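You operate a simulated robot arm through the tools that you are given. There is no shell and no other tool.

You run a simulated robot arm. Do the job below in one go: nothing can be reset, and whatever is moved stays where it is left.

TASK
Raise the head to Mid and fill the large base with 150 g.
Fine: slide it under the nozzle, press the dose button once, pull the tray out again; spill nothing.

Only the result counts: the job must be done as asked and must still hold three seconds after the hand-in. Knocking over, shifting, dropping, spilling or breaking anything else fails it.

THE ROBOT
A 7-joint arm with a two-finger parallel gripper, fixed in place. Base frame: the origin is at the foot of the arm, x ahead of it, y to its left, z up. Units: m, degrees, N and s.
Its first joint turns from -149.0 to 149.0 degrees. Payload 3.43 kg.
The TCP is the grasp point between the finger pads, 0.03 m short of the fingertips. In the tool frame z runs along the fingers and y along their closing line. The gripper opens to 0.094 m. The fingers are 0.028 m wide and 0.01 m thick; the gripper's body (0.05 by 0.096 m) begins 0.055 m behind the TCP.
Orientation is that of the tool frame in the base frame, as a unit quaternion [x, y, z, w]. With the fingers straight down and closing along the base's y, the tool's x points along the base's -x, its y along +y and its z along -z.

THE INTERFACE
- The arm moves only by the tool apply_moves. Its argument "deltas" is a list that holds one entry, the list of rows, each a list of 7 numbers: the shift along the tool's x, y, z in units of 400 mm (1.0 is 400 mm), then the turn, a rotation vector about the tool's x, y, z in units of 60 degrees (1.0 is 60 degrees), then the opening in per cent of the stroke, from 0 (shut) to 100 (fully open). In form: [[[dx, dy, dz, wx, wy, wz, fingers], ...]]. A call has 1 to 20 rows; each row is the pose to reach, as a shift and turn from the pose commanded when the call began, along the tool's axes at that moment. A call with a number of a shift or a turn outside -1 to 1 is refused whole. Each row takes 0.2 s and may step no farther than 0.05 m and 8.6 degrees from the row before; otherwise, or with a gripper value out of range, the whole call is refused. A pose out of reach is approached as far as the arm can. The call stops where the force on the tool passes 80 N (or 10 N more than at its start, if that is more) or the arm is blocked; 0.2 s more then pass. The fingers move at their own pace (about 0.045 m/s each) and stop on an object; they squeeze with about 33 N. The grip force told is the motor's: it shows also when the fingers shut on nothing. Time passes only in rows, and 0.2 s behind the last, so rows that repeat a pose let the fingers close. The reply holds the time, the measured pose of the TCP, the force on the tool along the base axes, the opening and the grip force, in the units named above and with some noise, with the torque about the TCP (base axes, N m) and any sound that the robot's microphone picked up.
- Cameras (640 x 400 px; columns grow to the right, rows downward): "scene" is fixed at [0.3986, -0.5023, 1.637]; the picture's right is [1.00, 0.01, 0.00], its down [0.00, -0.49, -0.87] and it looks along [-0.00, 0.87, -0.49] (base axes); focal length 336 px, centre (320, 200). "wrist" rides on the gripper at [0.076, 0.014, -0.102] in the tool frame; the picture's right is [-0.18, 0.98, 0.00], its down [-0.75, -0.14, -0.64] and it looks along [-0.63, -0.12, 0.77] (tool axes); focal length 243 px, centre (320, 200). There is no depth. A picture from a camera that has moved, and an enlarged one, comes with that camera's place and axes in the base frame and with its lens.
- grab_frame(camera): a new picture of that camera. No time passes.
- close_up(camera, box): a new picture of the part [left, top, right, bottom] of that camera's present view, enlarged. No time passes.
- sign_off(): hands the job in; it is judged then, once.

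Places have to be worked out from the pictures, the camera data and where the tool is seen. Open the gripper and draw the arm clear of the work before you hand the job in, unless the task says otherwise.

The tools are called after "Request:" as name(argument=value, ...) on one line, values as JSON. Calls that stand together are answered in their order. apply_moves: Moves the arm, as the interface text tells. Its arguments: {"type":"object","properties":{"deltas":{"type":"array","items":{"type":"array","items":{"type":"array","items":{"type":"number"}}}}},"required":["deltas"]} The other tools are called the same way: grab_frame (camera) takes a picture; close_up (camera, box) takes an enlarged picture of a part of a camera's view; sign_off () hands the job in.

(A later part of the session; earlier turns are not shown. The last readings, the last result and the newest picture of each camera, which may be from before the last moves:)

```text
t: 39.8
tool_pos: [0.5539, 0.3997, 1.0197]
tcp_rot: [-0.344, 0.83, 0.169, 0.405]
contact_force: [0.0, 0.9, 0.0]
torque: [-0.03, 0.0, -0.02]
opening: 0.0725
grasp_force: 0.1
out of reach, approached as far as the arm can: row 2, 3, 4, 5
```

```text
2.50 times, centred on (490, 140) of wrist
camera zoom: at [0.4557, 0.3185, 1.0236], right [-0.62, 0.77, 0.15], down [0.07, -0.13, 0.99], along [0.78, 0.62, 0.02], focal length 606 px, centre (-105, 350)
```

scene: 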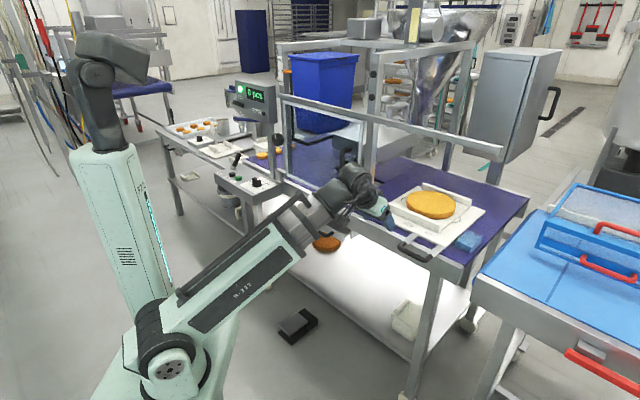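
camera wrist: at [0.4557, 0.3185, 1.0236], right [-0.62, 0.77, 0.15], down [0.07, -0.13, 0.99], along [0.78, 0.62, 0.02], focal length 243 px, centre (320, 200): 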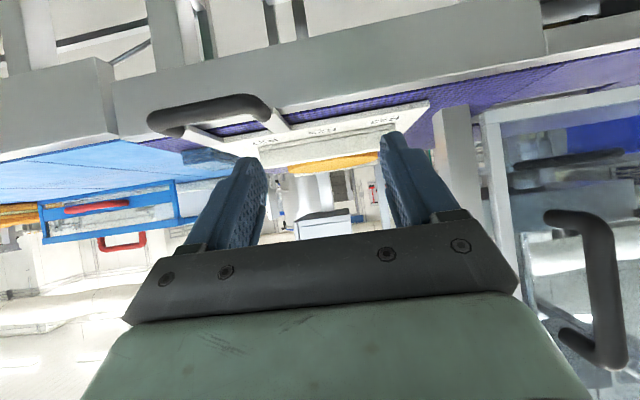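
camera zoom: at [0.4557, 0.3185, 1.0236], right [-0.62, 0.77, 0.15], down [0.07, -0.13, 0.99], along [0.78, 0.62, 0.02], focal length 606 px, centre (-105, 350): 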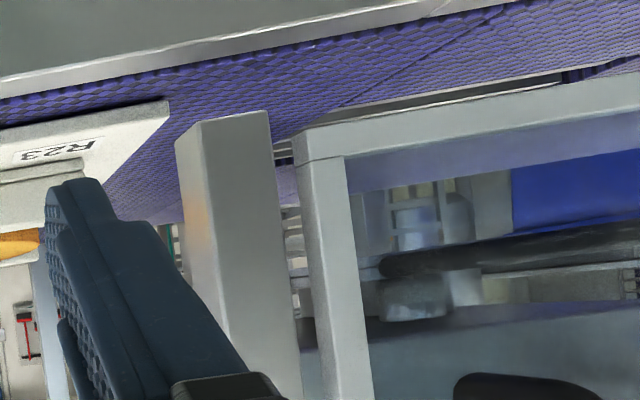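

The post's foot hangs at z≈0.94 and the guard bottom at ≈0.97, so the tray's front (top z≈0.926) and handle can pass beneath both. I'll grip the handle's left arm (a≈0.17, d≈0.845) leaning 60° so the hand stays in front of and below the guard; first the pre-grasp pose.

Request:
apply_moves(deltas=[[[-0.006, -0.039, 0.055, 0, -0.033, 0, 50], [-0.012, -0.078, 0.11, 0, -0.066, 0, 50], [-0.018, -0.117, 0.165, 0, -0.1, 0, 50], [-0.024, -0.1565, 0.2205, 0, -0.132, 0, 50], [-0.024, -0.1565, 0.2205, 0, -0.132, 0, 50]]])

Request:
grab_frame(camera="wrist")

Request:
close_up(camera="scene", box=[350, 190, 470, 290])

```text
t: 41.0
tool_pos: [0.652, 0.4069, 0.9719]
tcp_rot: [-0.332, 0.8, 0.191, 0.461]
contact_force: [-0.3, -0.1, 0.3]
torque: [0.02, -0.02, 0.01]
opening: 0.0471
grasp_force: 0.1
```

```text
taken
camera wrist: at [0.552, 0.3276, 0.9587], right [-0.63, 0.76, 0.16], down [-0.02, -0.23, 0.97], along [0.78, 0.61, 0.16], focal length 243 px, centre (320, 200)
```

wrist: 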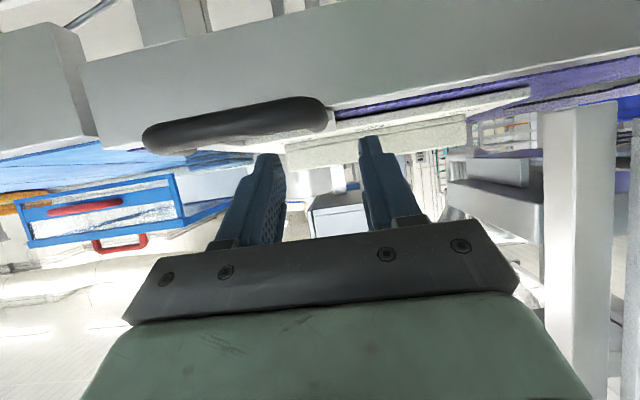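

```text
4.00 times, centred on (410, 240) of scene
camera zoom: at [0.3986, -0.5023, 1.637], right [1.0, 0.01, 0.0], down [0.0, -0.49, -0.87], along [0.0, 0.87, -0.49], focal length 1344 px, centre (-40, 40)
```

zoom: 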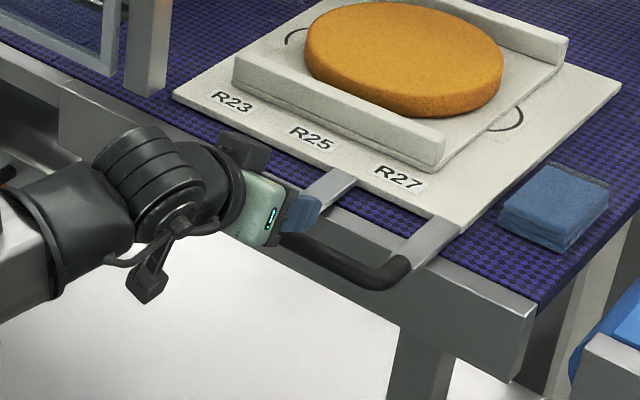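

I check alignment of the arm with the finger gap.

Request:
close_up(camera="wrist", box=[220, 60, 420, 200])

Request:
close_up(camera="scene", box=[400, 225, 460, 265])

```text
2.86 times, centred on (320, 130) of wrist
camera zoom: at [0.552, 0.3276, 0.9587], right [-0.63, 0.76, 0.16], down [-0.02, -0.23, 0.97], along [0.78, 0.61, 0.16], focal length 693 px, centre (320, 400)
```

zoom: 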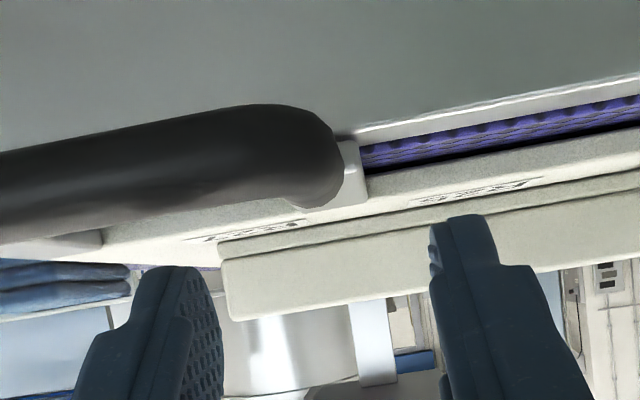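

```text
10.00 times, centred on (430, 245) of scene
camera zoom: at [0.3986, -0.5023, 1.637], right [1.0, 0.01, 0.0], down [0.0, -0.49, -0.87], along [0.0, 0.87, -0.49], focal length 3360 px, centre (-780, -250)
```

zoom: 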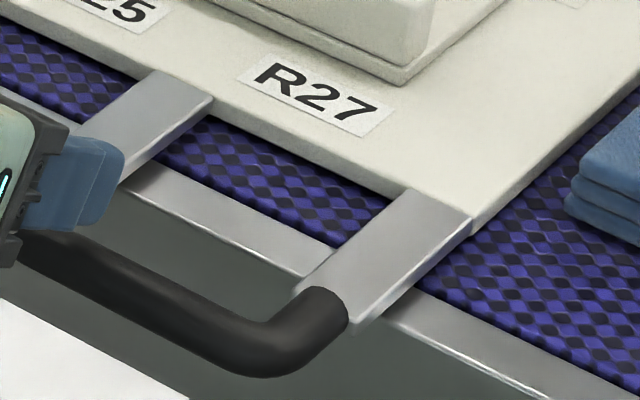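

The level view refines heights: belt ≈0.922, arm ≈0.922–0.931, bar top ≈0.940; the arm's centre (a≈0.1735) is in line with the tool. I raise the tool slightly and reduce the lean to 56° so the fingers clear the bar, then advance over the arm.

Request:
apply_moves(deltas=[[[-0.021, 0, -0.005, 0, 0.033, 0, 50], [-0.042, 0, -0.01, 0, 0.067, 0, 50], [-0.042, 0, -0.01, 0, 0.067, 0, 50]]])

Request:
apply_moves(deltas=[[[0, 0, 0.05, 0, 0, 0, 50], [0, 0, 0.1, 0, 0, 0, 50], [0, 0, 0.15, 0, 0, 0, 50], [0, 0, 0.19, 0, 0, 0, 50], [0, 0, 0.225, 0, 0, 0, 50], [0, 0, 0.225, 0, 0, 0, 50]]])

Request:
grab_frame(camera="wrist")

Request:
close_up(camera="scene", box=[350, 190, 470, 290])

```text
t: 41.8
tool_pos: [0.6552, 0.4099, 0.9884]
tcp_rot: [-0.338, 0.816, 0.18, 0.432]
contact_force: [0.1, -0.2, 0.3]
torque: [0.01, 0.0, 0.0]
opening: 0.0468
grasp_force: 0.0
```

```text
t: 43.1
tool_pos: [0.704, 0.4583, 0.9454]
tcp_rot: [-0.338, 0.814, 0.181, 0.437]
contact_force: [-15.7, -16.2, 25.1]
torque: [-0.1, 0.13, -0.09]
opening: 0.0463
grasp_force: 0.0
stopped in row 6: the force on the tool passed its limit at 83 N (the readings are from after the stop); the commanded pose is now the measured one
```

```text
taken
camera wrist: at [0.6043, 0.379, 0.9399], right [-0.62, 0.77, 0.15], down [0.01, -0.19, 0.98], along [0.78, 0.61, 0.1], focal length 243 px, centre (320, 200)
```

wrist: 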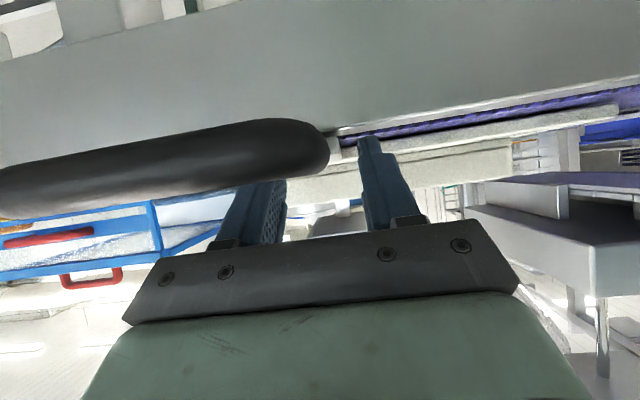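

```text
4.00 times, centred on (410, 240) of scene
camera zoom: at [0.3986, -0.5023, 1.637], right [1.0, 0.01, 0.0], down [0.0, -0.49, -0.87], along [0.0, 0.87, -0.49], focal length 1344 px, centre (-40, 40)
```

zoom: 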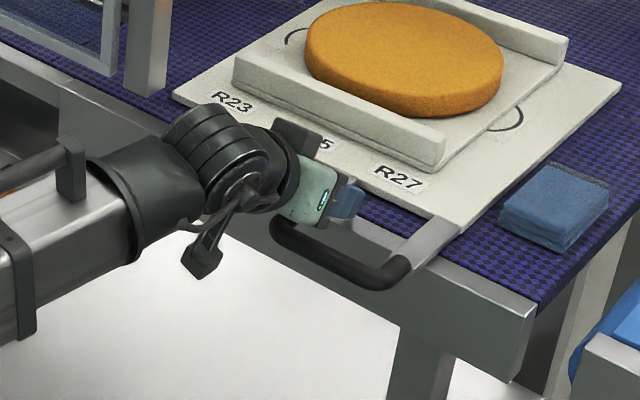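

The fingertips met the fixed table apron (front edge about d≈0.85), so there is too little room on the arm. I back off along the tool axis and spin 90° to grip the handle bar itself across its diameter instead.

Request:
apply_moves(deltas=[[[0, 0, -0.06, 0, 0, 0, 50], [0, 0, -0.14, 0, 0, 0, 50], [0, 0, -0.22, 0, 0, 0, 50], [-0.02, 0, -0.25, 0, 0, 0.14, 60], [-0.04, 0, -0.25, 0, 0, 0.28, 60], [-0.04, 0, -0.25, 0, 0, 0.42, 60], [-0.04, 0, -0.25, 0, 0, 0.56, 60], [-0.04, 0, -0.25, 0, 0, 0.7, 60], [-0.04, 0, -0.25, 0, 0, 0.84, 60], [-0.04, 0, -0.25, 0, 0, 0.98, 60], [-0.04, 0, -0.25, 0, 0, 0.98, 60]]])

Request:
close_up(camera="scene", box=[350, 190, 470, 290])

```text
t: 45.5
tool_pos: [0.6532, 0.4092, 1.013]
tcp_rot: [0.106, 0.875, 0.372, 0.291]
contact_force: [-0.3, -0.3, -0.1]
torque: [0.0, -0.02, -0.03]
opening: 0.0563
grasp_force: 0.1
```

```text
4.00 times, centred on (410, 240) of scene
camera zoom: at [0.3986, -0.5023, 1.637], right [1.0, 0.01, 0.0], down [0.0, -0.49, -0.87], along [0.0, 0.87, -0.49], focal length 1344 px, centre (-40, 40)
```

zoom: 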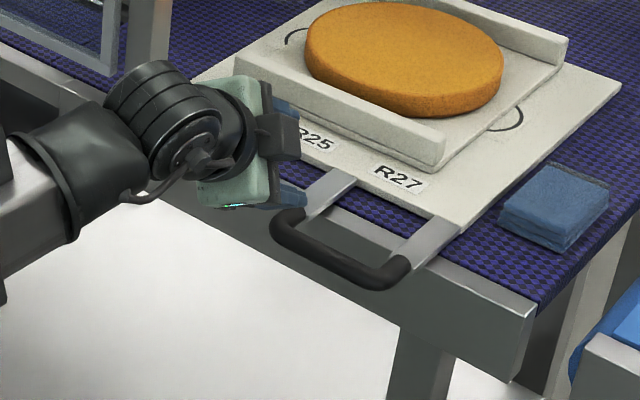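

Clear of the handle. I finish the spin to 90° with a 45° lean and move to a pre-grasp 8 cm short of the bar's centre (a≈0.226, d≈0.79, z≈0.929).

Request:
apply_moves(deltas=[[[-0.014, -0.028, 0, 0.037, 0.01, 0.103, 60], [-0.029, -0.056, 0, 0.074, 0.02, 0.207, 60], [-0.043, -0.083, 0, 0.111, 0.031, 0.31, 60], [-0.058, -0.111, 0.001, 0.148, 0.041, 0.414, 60], [-0.072, -0.139, 0.001, 0.185, 0.051, 0.517, 60], [-0.072, -0.139, 0.001, 0.185, 0.051, 0.517, 60]]])

Request:
grab_frame(camera="wrist")

Request:
close_up(camera="scene", box=[350, 190, 470, 290])

```text
t: 46.9
tool_pos: [0.6792, 0.3532, 0.9853]
tcp_rot: [0.354, 0.854, 0.352, 0.146]
contact_force: [1.1, -0.1, 0.6]
torque: [-0.01, -0.01, 0.0]
opening: 0.0565
grasp_force: 0.0
```

```text
taken
camera wrist: at [0.5819, 0.3648, 1.0678], right [0.62, 0.36, 0.69], down [0.14, -0.92, 0.36], along [0.77, -0.12, -0.63], focal length 243 px, centre (320, 200)
```

wrist: 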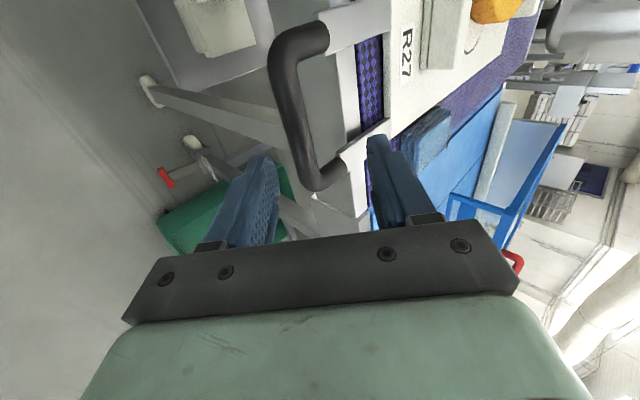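

```text
4.00 times, centred on (410, 240) of scene
camera zoom: at [0.3986, -0.5023, 1.637], right [1.0, 0.01, 0.0], down [0.0, -0.49, -0.87], along [0.0, 0.87, -0.49], focal length 1344 px, centre (-40, 40)
```

zoom: 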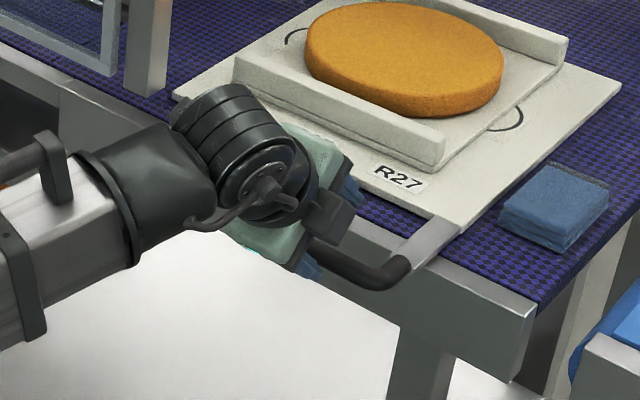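

I zoom in to measure where the bar lies relative to the tool axis.

Request:
close_up(camera="wrist", box=[230, 20, 430, 240])

Request:
close_up(camera="scene", box=[410, 235, 460, 270])

```text
1.82 times, centred on (330, 130) of wrist
camera zoom: at [0.5819, 0.3648, 1.0678], right [0.62, 0.36, 0.69], down [0.14, -0.92, 0.36], along [0.77, -0.12, -0.63], focal length 441 px, centre (302, 327)
```

zoom: 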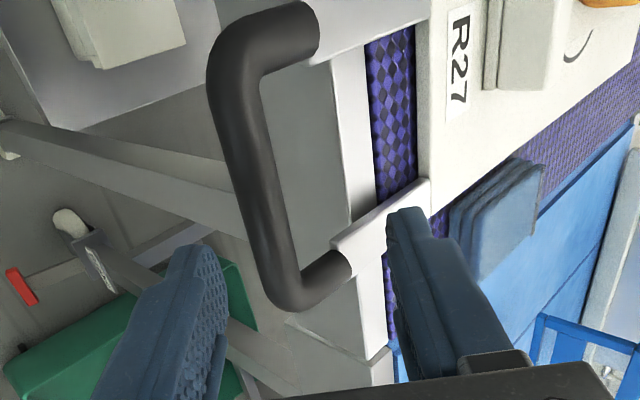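

```text
11.43 times, centred on (435, 252) of scene
camera zoom: at [0.3986, -0.5023, 1.637], right [1.0, 0.01, 0.0], down [0.0, -0.49, -0.87], along [0.0, 0.87, -0.49], focal length 3840 px, centre (-994, -400)
```

zoom: 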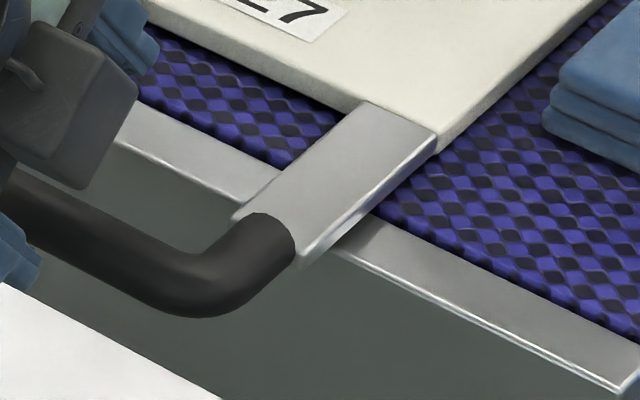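

Cross-checking views puts the bar at about d≈0.763, z≈0.931, i.e. 15 mm toward the lower finger. I shift by that and advance 6 cm so the bar lies at the grasp point, then look.

Request:
apply_moves(deltas=[[[0, -0.02, 0.02, 0, 0, 0, 60], [0, -0.0375, 0.05, 0, 0, 0, 60], [0, -0.0375, 0.1, 0, 0, 0, 60], [0, -0.0375, 0.14, 0, 0, 0, 60], [0, -0.0375, 0.14, 0, 0, 0, 60]]])

Request:
grab_frame(camera="wrist")

Request:
close_up(camera="wrist", box=[230, 60, 430, 240])

```text
t: 48.1
tool_pos: [0.6983, 0.3785, 0.9369]
tcp_rot: [0.353, 0.854, 0.353, 0.147]
contact_force: [-1.0, 0.6, 0.6]
torque: [0.01, -0.04, -0.01]
opening: 0.0562
grasp_force: 0.0
```

```text
taken
camera wrist: at [0.6016, 0.3885, 1.0201], right [0.62, 0.36, 0.69], down [0.14, -0.92, 0.36], along [0.77, -0.12, -0.63], focal length 243 px, centre (320, 200)
```

wrist: 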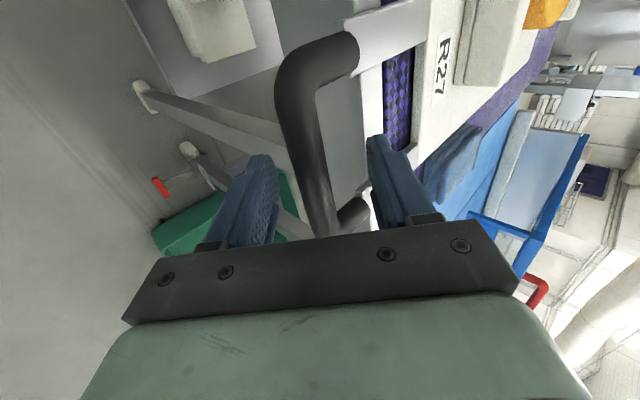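

```text
2.22 times, centred on (330, 150) of wrist
camera zoom: at [0.6016, 0.3885, 1.0201], right [0.62, 0.36, 0.69], down [0.14, -0.92, 0.36], along [0.77, -0.12, -0.63], focal length 539 px, centre (298, 311)
```

zoom: 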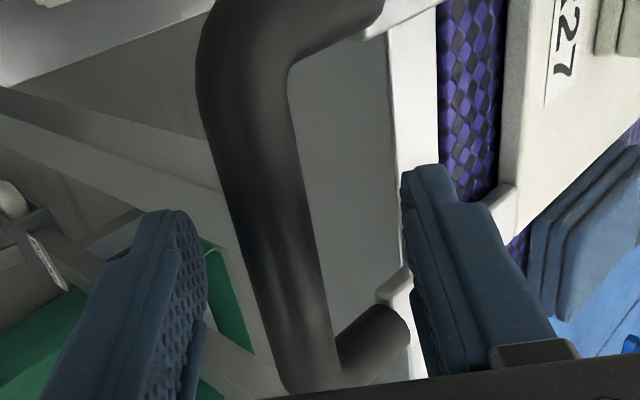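

Triangulating the bar's corner between the two views puts the bar right at the grasp point. I close the gripper on the bar.

Request:
apply_moves(deltas=[[[0, 0, 0, 0, 0, 0, 40], [0, 0, 0, 0, 0, 0, 20], [0, 0, 0, 0, 0, 0, 5], [0, 0, 0, 0, 0, 0, 5], [0, 0, 0, 0, 0, 0, 5]]])

Request:
grab_frame(camera="wrist")

Request:
close_up(camera="scene", box=[350, 180, 500, 290])

```text
t: 49.3
tool_pos: [0.6971, 0.3775, 0.9357]
tcp_rot: [0.354, 0.855, 0.351, 0.145]
contact_force: [-15.5, -17.8, -24.8]
torque: [0.28, 0.36, -0.88]
opening: 0.0198
grasp_force: 45.5
```

```text
taken
camera wrist: at [0.6007, 0.3874, 1.0191], right [0.63, 0.37, 0.69], down [0.14, -0.92, 0.36], along [0.77, -0.12, -0.63], focal length 243 px, centre (320, 200)
```

wrist: 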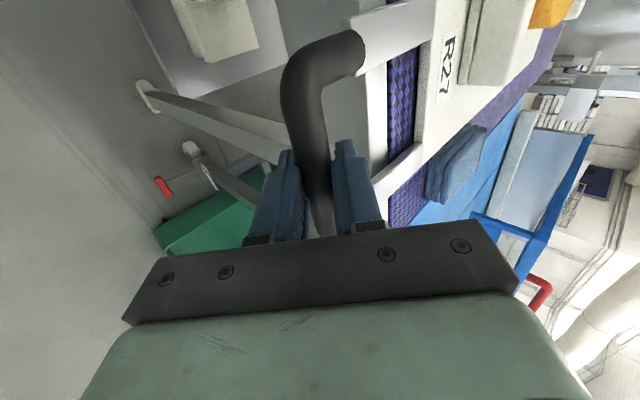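

```text
3.64 times, centred on (425, 235) of scene
camera zoom: at [0.3986, -0.5023, 1.637], right [1.0, 0.01, 0.0], down [0.0, -0.49, -0.87], along [0.0, 0.87, -0.49], focal length 1222 px, centre (-62, 73)
```

zoom: 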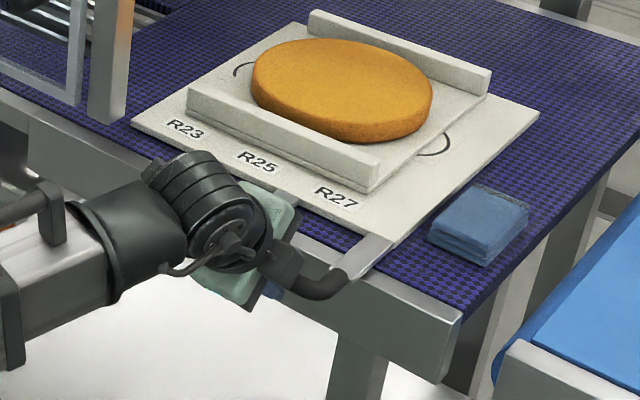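

The bar is gripped (0.020 m) but the tool presses 34 N along the closing line, so I shift the hand ~4 mm that way to relieve it.

Request:
apply_moves(deltas=[[[0, -0.005, 0, 0, 0, 0, 5], [0, -0.01, 0, 0, 0, 0, 5], [0, -0.01, 0, 0, 0, 0, 5]]])

```text
t: 50.1
tool_pos: [0.6973, 0.3772, 0.9366]
tcp_rot: [0.352, 0.853, 0.355, 0.147]
contact_force: [-6.4, -1.3, 21.8]
torque: [0.47, 0.65, -0.34]
opening: 0.0197
grasp_force: 45.5
```

Nearly balanced, now pressing down 22 N; I raise about 1.3 mm.

Request:
apply_moves(deltas=[[[0, 0.002, -0.0028, 0, 0, 0, 5], [0, 0.002, -0.0028, 0, 0, 0, 5]]])

```text
t: 50.7
tool_pos: [0.6978, 0.3762, 0.9338]
tcp_rot: [0.353, 0.853, 0.354, 0.148]
contact_force: [1.1, 3.6, 23.7]
torque: [0.55, 0.42, -0.23]
opening: 0.0198
grasp_force: 45.2
```

The downward press persists, so I raise another 2 mm.

Request:
apply_moves(deltas=[[[0, 0.0035, -0.0035, 0, 0, 0, 5], [0, 0.0035, -0.0035, 0, 0, 0, 5]]])

```text
t: 51.3
tool_pos: [0.6963, 0.3766, 0.9348]
tcp_rot: [0.354, 0.853, 0.353, 0.147]
contact_force: [3.0, 7.3, 7.5]
torque: [0.48, 0.42, -0.64]
opening: 0.0196
grasp_force: 45.2
```

Forces are now small. I test by sliding slowly 2 cm to the left (−u, the tool's +x) and watch the tray for yaw.

Request:
apply_moves(deltas=[[[0.01, 0, 0, 0, 0, 0, 5], [0.025, 0, 0, 0, 0, 0, 5], [0.0375, 0, 0, 0, 0, 0, 5], [0.05, 0, 0, 0, 0, 0, 5], [0.05, 0, 0, 0, 0, 0, 5]]])

Request:
close_up(camera="scene", box=[350, 180, 500, 290])

Request:
grab_frame(camera="wrist")

```text
t: 52.5
tool_pos: [0.6822, 0.3918, 0.9356]
tcp_rot: [0.354, 0.854, 0.353, 0.147]
contact_force: [3.0, 3.0, 13.7]
torque: [0.35, 0.25, -0.45]
opening: 0.019
grasp_force: 44.7
```

```text
3.64 times, centred on (425, 235) of scene
camera zoom: at [0.3986, -0.5023, 1.637], right [1.0, 0.01, 0.0], down [0.0, -0.49, -0.87], along [0.0, 0.87, -0.49], focal length 1222 px, centre (-62, 73)
```

zoom: 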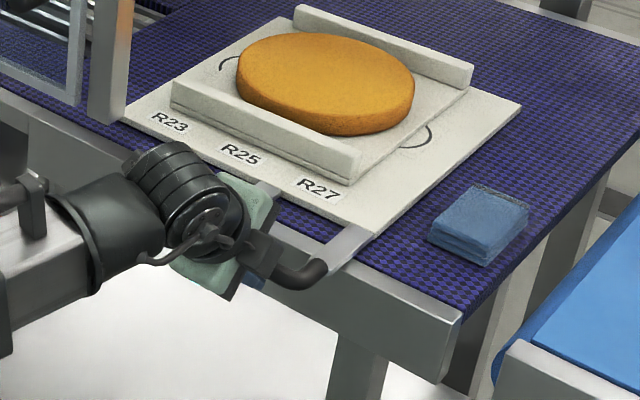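

```text
taken
camera wrist: at [0.5853, 0.4008, 1.0192], right [0.62, 0.36, 0.69], down [0.14, -0.92, 0.36], along [0.77, -0.12, -0.63], focal length 243 px, centre (320, 200)
```

wrist: 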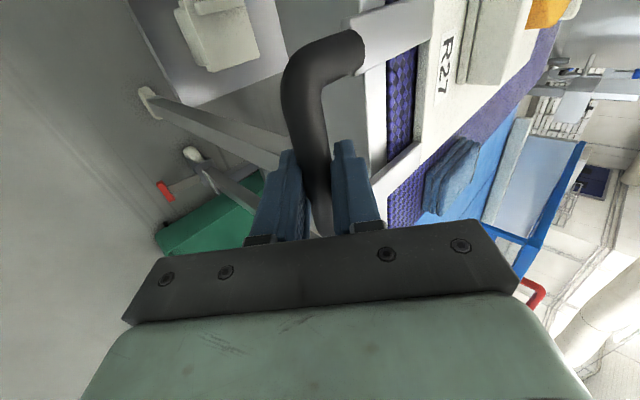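

The tray follows without noticeable yaw (wrist view unchanged relative to the handle, forces small). I continue sliding slowly left by 16 cm at 5 cm/s.

Request:
apply_moves(deltas=[[[0.015, 0, 0, 0, 0, 0, 5], [0.035, 0, 0, 0, 0, 0, 5], [0.06, 0, 0, 0, 0, 0, 5], [0.085, 0, 0, 0, 0, 0, 5], [0.11, 0, 0, 0, 0, 0, 5], [0.135, 0, 0, 0, 0, 0, 5], [0.16, 0, 0, 0, 0, 0, 5], [0.185, 0, 0, 0, 0, 0, 5], [0.21, 0, 0, 0, 0, 0, 5], [0.235, 0, 0, 0, 0, 0, 5], [0.26, 0, 0, 0, 0, 0, 5], [0.285, 0, 0, 0, 0, 0, 5], [0.31, 0, 0, 0, 0, 0, 5], [0.335, 0, 0, 0, 0, 0, 5], [0.36, 0, 0, 0, 0, 0, 5], [0.38, 0, 0, 0, 0, 0, 5], [0.395, 0, 0, 0, 0, 0, 5], [0.4, 0, 0, 0, 0, 0, 5], [0.4, 0, 0, 0, 0, 0, 5]]])

Request:
grab_frame(camera="scene")

Request:
grab_frame(camera="wrist")

```text
t: 56.5
tool_pos: [0.5694, 0.5032, 0.9355]
tcp_rot: [0.353, 0.852, 0.358, 0.149]
contact_force: [8.6, 9.0, 50.0]
torque: [0.13, -0.04, -0.66]
opening: 0.0184
grasp_force: 44.7
```

```text
taken
```

scene: 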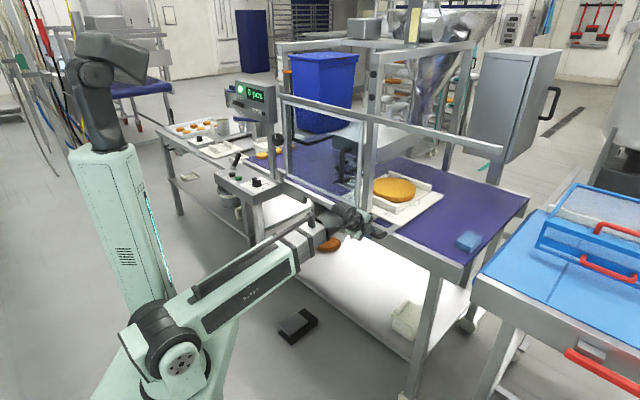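

```text
taken
camera wrist: at [0.4715, 0.5126, 1.0185], right [0.61, 0.36, 0.7], down [0.14, -0.93, 0.35], along [0.78, -0.12, -0.62], focal length 243 px, centre (320, 200)
```

wrist: 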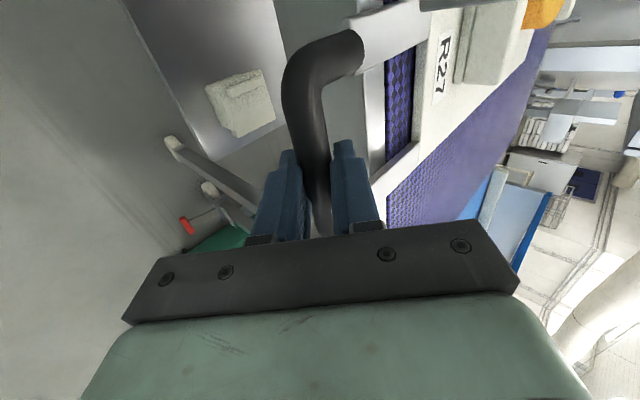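

The tray has moved about 18 cm; the tool now presses down with 50 N, so I relieve it by raising ~2.5 mm, and check the tray's yaw with enlarged views.

Request:
apply_moves(deltas=[[[0, 0.0022, -0.0022, 0, 0, 0, 5], [0, 0.0044, -0.0044, 0, 0, 0, 5], [0, 0.0044, -0.0044, 0, 0, 0, 5]]])

Request:
close_up(camera="scene", box=[330, 150, 480, 260])

Request:
close_up(camera="wrist", box=[240, 0, 560, 220])

```text
t: 57.3
tool_pos: [0.5697, 0.5049, 0.9366]
tcp_rot: [0.353, 0.854, 0.354, 0.147]
contact_force: [12.6, 11.6, 15.0]
torque: [0.36, 0.22, -0.62]
opening: 0.018
grasp_force: 45.0
```

```text
3.64 times, centred on (405, 205) of scene
camera zoom: at [0.3986, -0.5023, 1.637], right [1.0, 0.01, 0.0], down [0.0, -0.49, -0.87], along [0.0, 0.87, -0.49], focal length 1222 px, centre (11, 182)
```

zoom: 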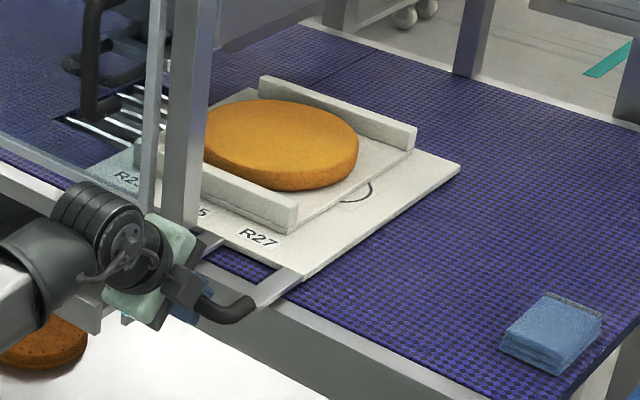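

```text
1.82 times, centred on (400, 110) of wrist
camera zoom: at [0.4719, 0.5136, 1.0195], right [0.62, 0.36, 0.7], down [0.14, -0.92, 0.35], along [0.77, -0.12, -0.62], focal length 441 px, centre (174, 364)
```

zoom: 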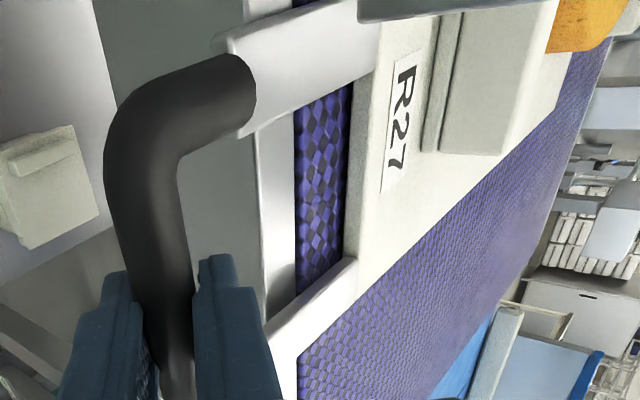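

No yaw and the base has not slipped. I continue left another 8 cm, easing the small residual forces on the way.

Request:
apply_moves(deltas=[[[0.01, 0.002, 0.0005, 0, 0, 0, 5], [0.03, 0.004, 0.001, 0, 0, 0, 5], [0.055, 0.005, 0, 0, 0, 0, 5], [0.08, 0.005, 0, 0, 0, 0, 5], [0.105, 0.006, -0.001, 0, 0, 0, 5], [0.13, 0.006, -0.001, 0, 0, 0, 5], [0.155, 0.007, -0.002, 0, 0, 0, 5], [0.18, 0.007, -0.002, 0, 0, 0, 5], [0.195, 0.007, -0.002, 0, 0, 0, 5], [0.2, 0.007, -0.002, 0, 0, 0, 5], [0.2, 0.007, -0.002, 0, 0, 0, 5]]])

Request:
close_up(camera="scene", box=[310, 130, 460, 250])

```text
t: 59.7
tool_pos: [0.512, 0.559, 0.9362]
tcp_rot: [0.354, 0.856, 0.347, 0.145]
contact_force: [2.5, 2.2, -65.0]
torque: [0.62, 0.88, -0.47]
opening: 0.0178
grasp_force: 44.8
```

```text
3.33 times, centred on (385, 190) of scene
camera zoom: at [0.3986, -0.5023, 1.637], right [1.0, 0.01, 0.0], down [0.0, -0.49, -0.87], along [0.0, 0.87, -0.49], focal length 1120 px, centre (103, 233)
```

zoom: 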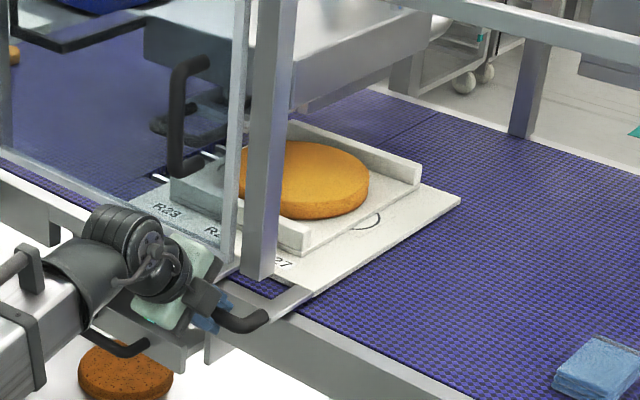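

The tool now pulls up 65 N (the tray is evidently guided and does not lift), so I lower the hand ~3 mm to relieve it.

Request:
apply_moves(deltas=[[[0, -0.0026, 0.0026, 0, 0, 0, 5], [0, -0.0052, 0.0052, 0, 0, 0, 5], [0, -0.0052, 0.0052, 0, 0, 0, 5]]])

Request:
close_up(camera="scene", box=[310, 130, 460, 250])

```text
t: 60.5
tool_pos: [0.5118, 0.5591, 0.9369]
tcp_rot: [0.354, 0.855, 0.35, 0.146]
contact_force: [-13.7, -10.9, -23.7]
torque: [-0.07, 0.54, -1.33]
opening: 0.0177
grasp_force: 44.6
```

```text
3.33 times, centred on (385, 190) of scene
camera zoom: at [0.3986, -0.5023, 1.637], right [1.0, 0.01, 0.0], down [0.0, -0.49, -0.87], along [0.0, 0.87, -0.49], focal length 1120 px, centre (103, 233)
```

zoom: 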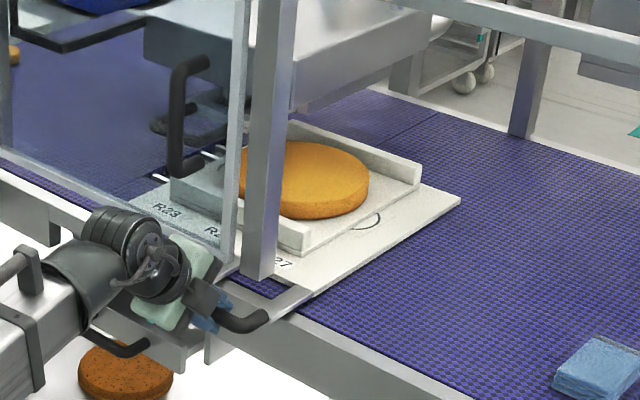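

Forces are moderate again. I check in the wrist view how the bar sits between the pads, since the opening shrank slightly.

Request:
close_up(camera="wrist", box=[220, 20, 460, 240])

Request:
grab_frame(camera="wrist")

```text
1.82 times, centred on (340, 130) of wrist
camera zoom: at [0.4153, 0.5701, 1.0208], right [0.62, 0.37, 0.69], down [0.14, -0.92, 0.36], along [0.77, -0.13, -0.63], focal length 441 px, centre (284, 327)
```

zoom: 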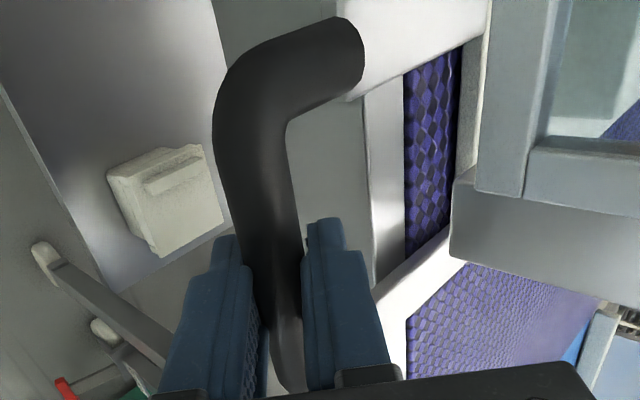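

```text
taken
camera wrist: at [0.4153, 0.5701, 1.0208], right [0.62, 0.37, 0.69], down [0.14, -0.92, 0.36], along [0.77, -0.13, -0.63], focal length 243 px, centre (320, 200)
```

wrist: 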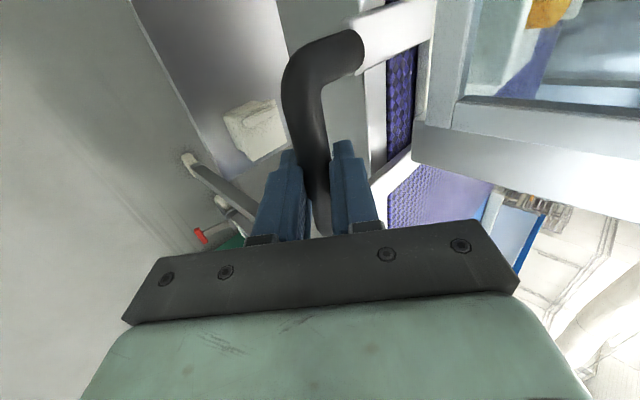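

The bar is well held. I continue left by another 6 cm with level travel.

Request:
apply_moves(deltas=[[[0.01, -0.001, 0.001, 0, 0, 0, 5], [0.03, -0.001, 0.001, 0, 0, 0, 5], [0.055, -0.001, 0.001, 0, 0, 0, 5], [0.08, -0.001, 0.001, 0, 0, 0, 5], [0.105, -0.001, 0.001, 0, 0, 0, 5], [0.13, -0.001, 0.001, 0, 0, 0, 5], [0.145, -0.001, 0.001, 0, 0, 0, 5], [0.15, -0.001, 0.001, 0, 0, 0, 5], [0.15, -0.001, 0.001, 0, 0, 0, 5]]])

Request:
close_up(camera="scene", box=[300, 120, 450, 240])

```text
t: 62.5
tool_pos: [0.4701, 0.6028, 0.936]
tcp_rot: [0.354, 0.854, 0.353, 0.146]
contact_force: [-27.3, -26.6, 12.3]
torque: [0.52, 0.79, -0.8]
opening: 0.0178
grasp_force: 45.1
```

```text
3.33 times, centred on (375, 180) of scene
camera zoom: at [0.3986, -0.5023, 1.637], right [1.0, 0.01, 0.0], down [0.0, -0.49, -0.87], along [0.0, 0.87, -0.49], focal length 1120 px, centre (137, 267)
```

zoom: 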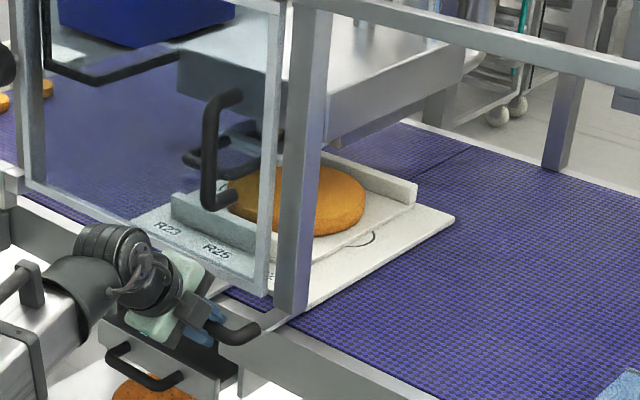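

The tray is nearly under the head. I ease the −n force by 2 mm and go another 4.5 cm.

Request:
apply_moves(deltas=[[[0.005, -0.003, -0.003, 0, 0, 0, 5], [0.02, -0.004, -0.004, 0, 0, 0, 5], [0.04, -0.004, -0.004, 0, 0, 0, 5], [0.065, -0.004, -0.004, 0, 0, 0, 5], [0.09, -0.004, -0.004, 0, 0, 0, 5], [0.105, -0.004, -0.004, 0, 0, 0, 5], [0.1125, -0.004, -0.004, 0, 0, 0, 5], [0.1125, -0.004, -0.004, 0, 0, 0, 5]]])

Request:
close_up(camera="scene", box=[300, 120, 450, 240])

Request:
grab_frame(camera="wrist")

```text
t: 64.3
tool_pos: [0.4383, 0.6343, 0.9359]
tcp_rot: [0.352, 0.854, 0.353, 0.146]
contact_force: [1.5, 7.4, -6.4]
torque: [0.52, 0.57, -1.06]
opening: 0.018
grasp_force: 44.9
```

```text
3.33 times, centred on (375, 180) of scene
camera zoom: at [0.3986, -0.5023, 1.637], right [1.0, 0.01, 0.0], down [0.0, -0.49, -0.87], along [0.0, 0.87, -0.49], focal length 1120 px, centre (137, 267)
```

zoom: 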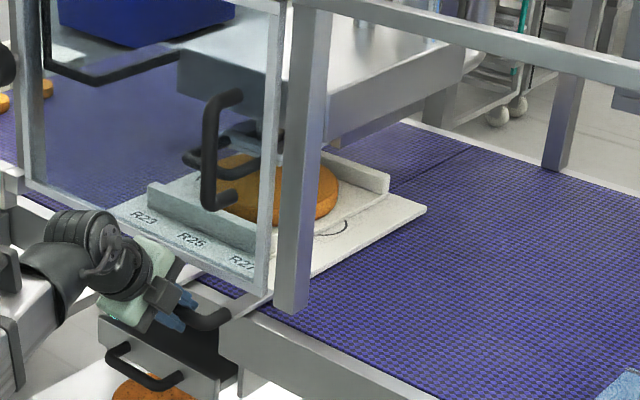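

```text
taken
camera wrist: at [0.3406, 0.6442, 1.0203], right [0.62, 0.36, 0.69], down [0.14, -0.92, 0.36], along [0.77, -0.12, -0.63], focal length 243 px, centre (320, 200)
```

wrist: 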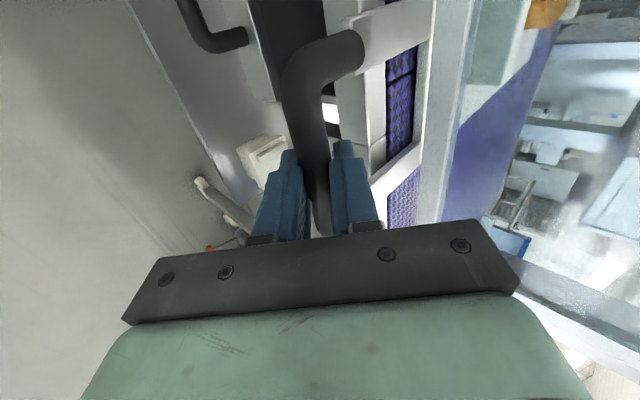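

The base is now roughly under the head (centre a≈-0.232). I zoom in to compare the base with the nozzle.

Request:
close_up(camera="scene", box=[335, 135, 405, 195])

Request:
close_up(camera="wrist", box=[420, 0, 640, 250])

```text
6.67 times, centred on (370, 165) of scene
camera zoom: at [0.3986, -0.5023, 1.637], right [1.0, 0.01, 0.0], down [0.0, -0.49, -0.87], along [0.0, 0.87, -0.49], focal length 2240 px, centre (-13, 433)
```

zoom: 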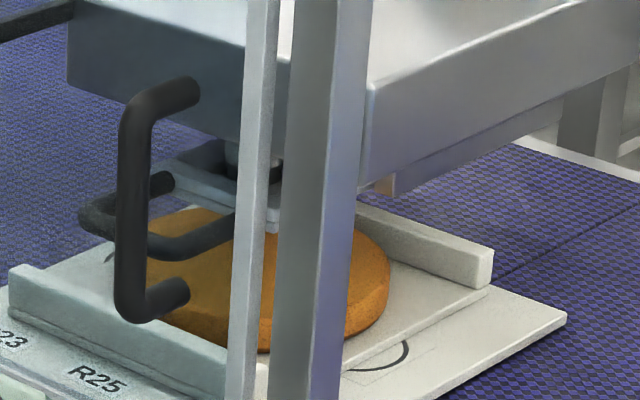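

```text
1.60 times, centred on (530, 125) of wrist
camera zoom: at [0.3406, 0.6442, 1.0203], right [0.62, 0.36, 0.69], down [0.14, -0.92, 0.36], along [0.77, -0.12, -0.63], focal length 388 px, centre (-16, 320)
```

zoom: 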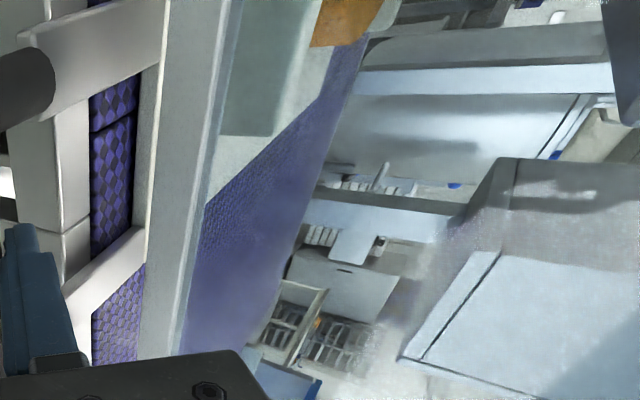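

Request:
close_up(camera="scene", box=[345, 145, 385, 185])

```text
10.00 times, centred on (365, 165) of scene
camera zoom: at [0.3986, -0.5023, 1.637], right [1.0, 0.01, 0.0], down [0.0, -0.49, -0.87], along [0.0, 0.87, -0.49], focal length 3360 px, centre (-130, 550)
```

zoom: 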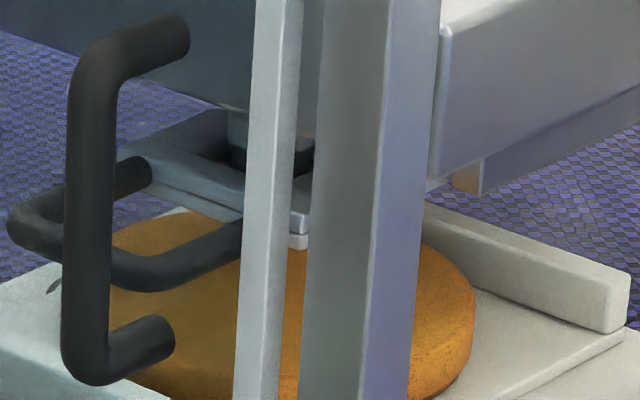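

Combining views, the nozzle is near a≈-0.248 and the base centre near a≈-0.23. I slide ~1.8 cm further, then release and check the lateral alignment from straight in front.

Request:
apply_moves(deltas=[[[0.01, 0, 0, 0, 0, 0, 5], [0.025, 0, 0, 0, 0, 0, 5], [0.038, 0, 0, 0, 0, 0, 5], [0.045, 0, 0, 0, 0, 0, 5], [0.045, 0, 0, 0, 0, 0, 5], [0.045, 0, 0, 0, 0, 0, 5]]])

Request:
close_up(camera="scene", box=[300, 120, 450, 240])

```text
t: 65.7
tool_pos: [0.4262, 0.6465, 0.9363]
tcp_rot: [0.352, 0.854, 0.353, 0.146]
contact_force: [14.0, 11.8, 2.5]
torque: [0.23, 0.16, -1.42]
opening: 0.0177
grasp_force: 44.7
```

```text
3.33 times, centred on (375, 180) of scene
camera zoom: at [0.3986, -0.5023, 1.637], right [1.0, 0.01, 0.0], down [0.0, -0.49, -0.87], along [0.0, 0.87, -0.49], focal length 1120 px, centre (137, 267)
```

zoom: 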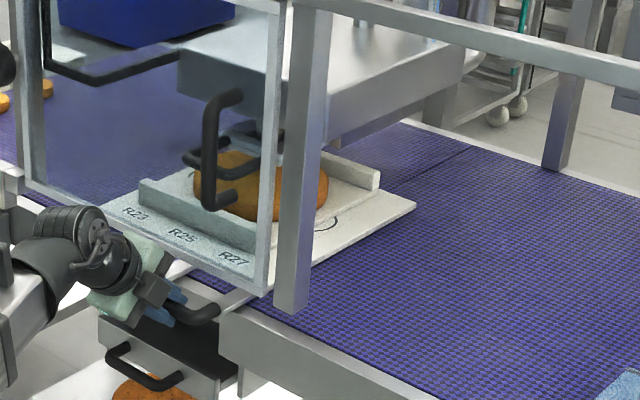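

The tray has travelled 38.2 cm in total. I open the fingers and withdraw along the tool axis.

Request:
apply_moves(deltas=[[[0, 0, 0, 0, 0, 0, 25], [0, 0, 0, 0, 0, 0, 45], [0, 0, 0, 0, 0, 0, 60], [0, 0, 0, 0, 0, 0, 60], [0, 0, -0.04, 0, 0, 0, 60], [0, 0, -0.12, 0, 0, 0, 60], [0, 0, -0.2, 0, 0, 0, 60]]])

Request:
close_up(camera="scene", box=[300, 120, 450, 240])

```text
t: 67.3
tool_pos: [0.3848, 0.6063, 0.992]
tcp_rot: [0.354, 0.854, 0.352, 0.147]
contact_force: [0.4, 0.1, 0.0]
torque: [0.02, -0.02, 0.0]
opening: 0.0567
grasp_force: 0.0
```

```text
3.33 times, centred on (375, 180) of scene
camera zoom: at [0.3986, -0.5023, 1.637], right [1.0, 0.01, 0.0], down [0.0, -0.49, -0.87], along [0.0, 0.87, -0.49], focal length 1120 px, centre (137, 267)
```

zoom: 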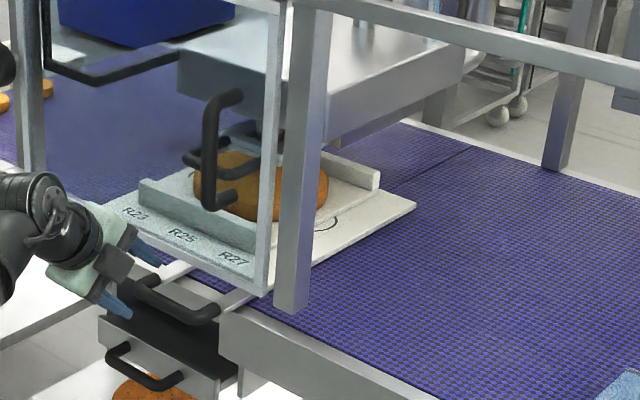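

The tray stays put and there is no contact. I rise, back off and turn the camera upright to view the nozzle and base from straight ahead.

Request:
apply_moves(deltas=[[[0.03, 0.005, -0.06, 0, 0, 0, 60], [0.06, 0.01, -0.12, 0, 0, -0.14, 60], [0.1, 0.017, -0.18, 0, 0, -0.28, 60], [0.14, 0.023, -0.22, 0, 0, -0.42, 60], [0.18, 0.03, -0.24, 0, 0, -0.56, 60], [0.21, 0.035, -0.2475, 0, 0, -0.7, 60], [0.225, 0.035, -0.2475, 0, 0, -0.84, 60], [0.225, 0.035, -0.2475, 0, 0, -0.98, 60], [0.225, 0.035, -0.2475, 0, 0, -0.98, 60]]])

Request:
apply_moves(deltas=[[[0, 0, 0, 0, 0, -0.13, 60], [0, 0, 0, 0, 0, -0.26, 60], [0, 0, 0, 0, 0, -0.39, 60], [0, 0, 0, 0, 0, -0.52, 60], [0, 0, 0, 0, 0, -0.52, 60]]])

Request:
grab_frame(camera="wrist")

```text
t: 69.3
tool_pos: [0.2807, 0.6273, 1.0743]
tcp_rot: [-0.113, 0.917, 0.235, 0.302]
contact_force: [1.1, -0.4, -0.3]
torque: [0.04, 0.0, -0.01]
opening: 0.0564
grasp_force: 0.1
```

```text
t: 70.5
tool_pos: [0.2798, 0.6281, 1.072]
tcp_rot: [-0.355, 0.854, 0.145, 0.352]
contact_force: [-0.5, -0.9, 1.4]
torque: [-0.05, -0.03, -0.02]
opening: 0.0566
grasp_force: 0.0
```

```text
taken
camera wrist: at [0.1808, 0.5475, 1.0923], right [-0.6, 0.79, 0.13], down [0.15, -0.04, 0.99], along [0.78, 0.62, -0.1], focal length 243 px, centre (320, 200)
```

wrist: 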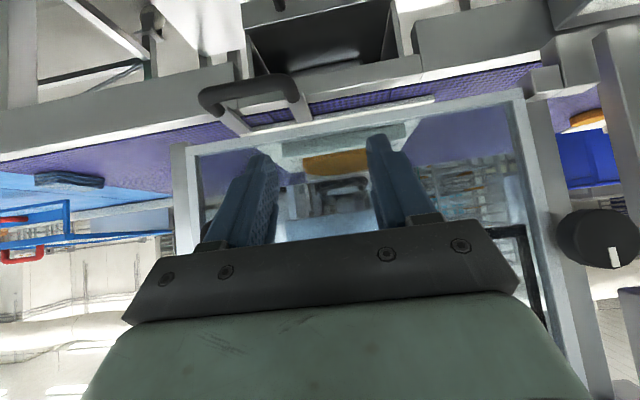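

Request:
close_up(camera="wrist", box=[250, 110, 410, 230])

Request:
close_up(camera="wrist", box=[280, 140, 390, 220])

```text
3.33 times, centred on (330, 170) of wrist
camera zoom: at [0.1808, 0.5475, 1.0923], right [-0.6, 0.79, 0.13], down [0.15, -0.04, 0.99], along [0.78, 0.62, -0.1], focal length 809 px, centre (287, 300)
```

zoom: 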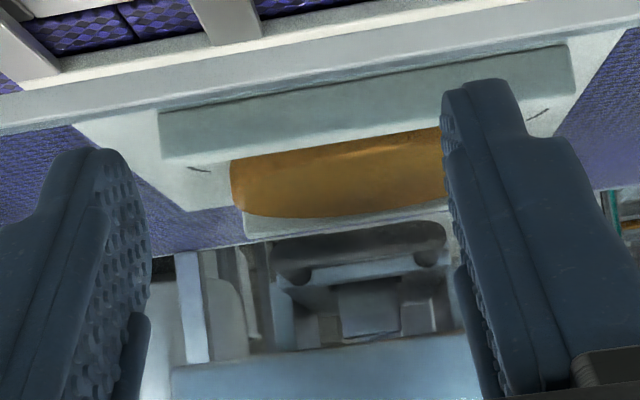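

```text
5.00 times, centred on (335, 180) of wrist
camera zoom: at [0.1808, 0.5475, 1.0923], right [-0.6, 0.79, 0.13], down [0.15, -0.04, 0.99], along [0.78, 0.62, -0.1], focal length 1213 px, centre (245, 300)
```

zoom: 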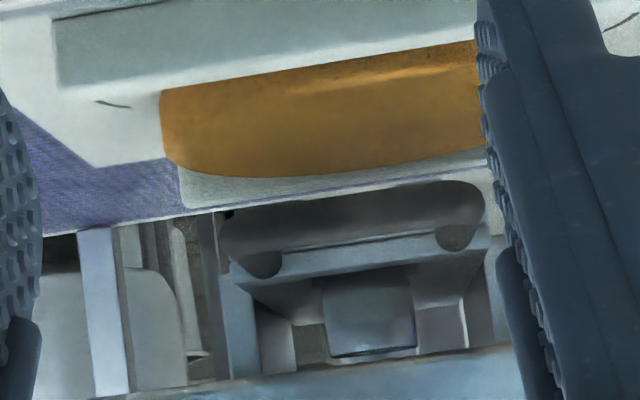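

From straight ahead, both the tray's circle marks and the base edge put the base centre about 1.2 cm left of the nozzle (a≈-0.264 vs -0.252). I go back to the handle to correct this by ~1.2 cm to the right.

Request:
apply_moves(deltas=[[[0, 0, 0, 0, 0, 0.13, 60], [0, 0, 0, 0, 0, 0.26, 60], [0, 0, 0, 0, 0, 0.39, 60], [0, 0, 0, 0, 0, 0.52, 60], [0, 0, 0, 0, 0, 0.52, 60]]])

Request:
apply_moves(deltas=[[[0, 0, 0, 0, 0, 0.14, 60], [-0.008, -0.02, 0.02, 0, 0, 0.28, 60], [-0.02, -0.05, 0.05, 0, 0, 0.42, 60], [-0.035, -0.09, 0.1, 0, 0, 0.56, 60], [-0.05, -0.13, 0.15, 0, 0, 0.7, 60], [-0.065, -0.17, 0.2, 0, 0, 0.84, 60], [-0.078, -0.211, 0.2495, 0, 0, 0.98, 60], [-0.078, -0.211, 0.2495, 0, 0, 0.98, 60]]])

Request:
grab_frame(camera="wrist")

```text
t: 71.7
tool_pos: [0.2794, 0.6262, 1.0732]
tcp_rot: [-0.111, 0.917, 0.236, 0.301]
contact_force: [-0.5, 0.1, 0.3]
torque: [-0.02, 0.01, 0.0]
opening: 0.0564
grasp_force: 0.0
```

```text
t: 73.5
tool_pos: [0.3808, 0.6067, 0.9915]
tcp_rot: [0.353, 0.854, 0.353, 0.146]
contact_force: [-0.5, -0.2, 0.0]
torque: [0.04, 0.03, 0.02]
opening: 0.0565
grasp_force: 0.1
```

```text
taken
camera wrist: at [0.284, 0.6167, 1.0756], right [0.62, 0.36, 0.69], down [0.14, -0.92, 0.35], along [0.77, -0.12, -0.63], focal length 243 px, centre (320, 200)
```

wrist: 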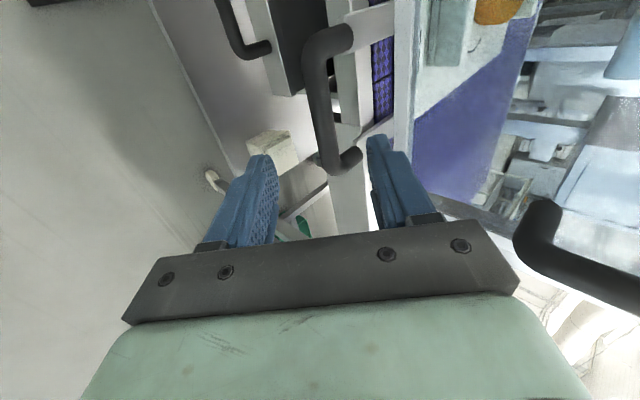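

The bar lies in the finger gap again. I advance to it and close.

Request:
apply_moves(deltas=[[[0, 0, 0.06, 0, 0, 0, 60], [0, 0, 0.12, 0, 0, 0, 60], [0, 0.002, 0.17, 0, 0, 0, 60], [0, 0.004, 0.206, 0, 0, 0, 60], [0, 0.004, 0.206, 0, 0, 0, 60], [0, 0.004, 0.206, 0, 0, 0, 35], [0, 0.004, 0.206, 0, 0, 0, 15], [0, 0.004, 0.206, 0, 0, 0, 5], [0, 0.004, 0.206, 0, 0, 0, 5], [0, 0.004, 0.206, 0, 0, 0, 5]]])

Request:
close_up(camera="wrist", box=[220, 20, 460, 240])

```text
t: 75.7
tool_pos: [0.4262, 0.6486, 0.9361]
tcp_rot: [0.353, 0.853, 0.355, 0.147]
contact_force: [13.7, 11.2, 20.9]
torque: [0.27, 0.18, -0.53]
opening: 0.0198
grasp_force: 44.7
```

```text
1.82 times, centred on (340, 130) of wrist
camera zoom: at [0.3284, 0.658, 1.0184], right [0.62, 0.36, 0.7], down [0.14, -0.93, 0.35], along [0.77, -0.12, -0.62], focal length 441 px, centre (284, 327)
```

zoom: 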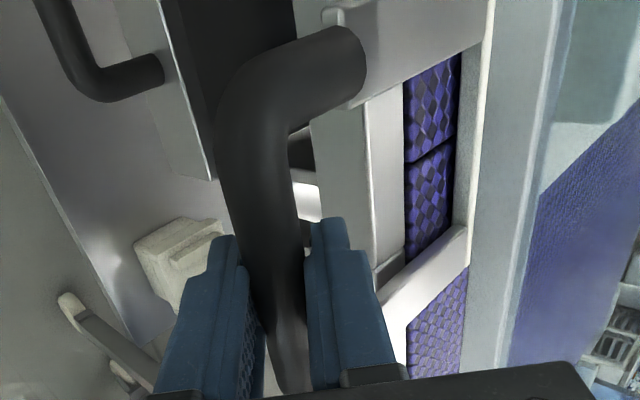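

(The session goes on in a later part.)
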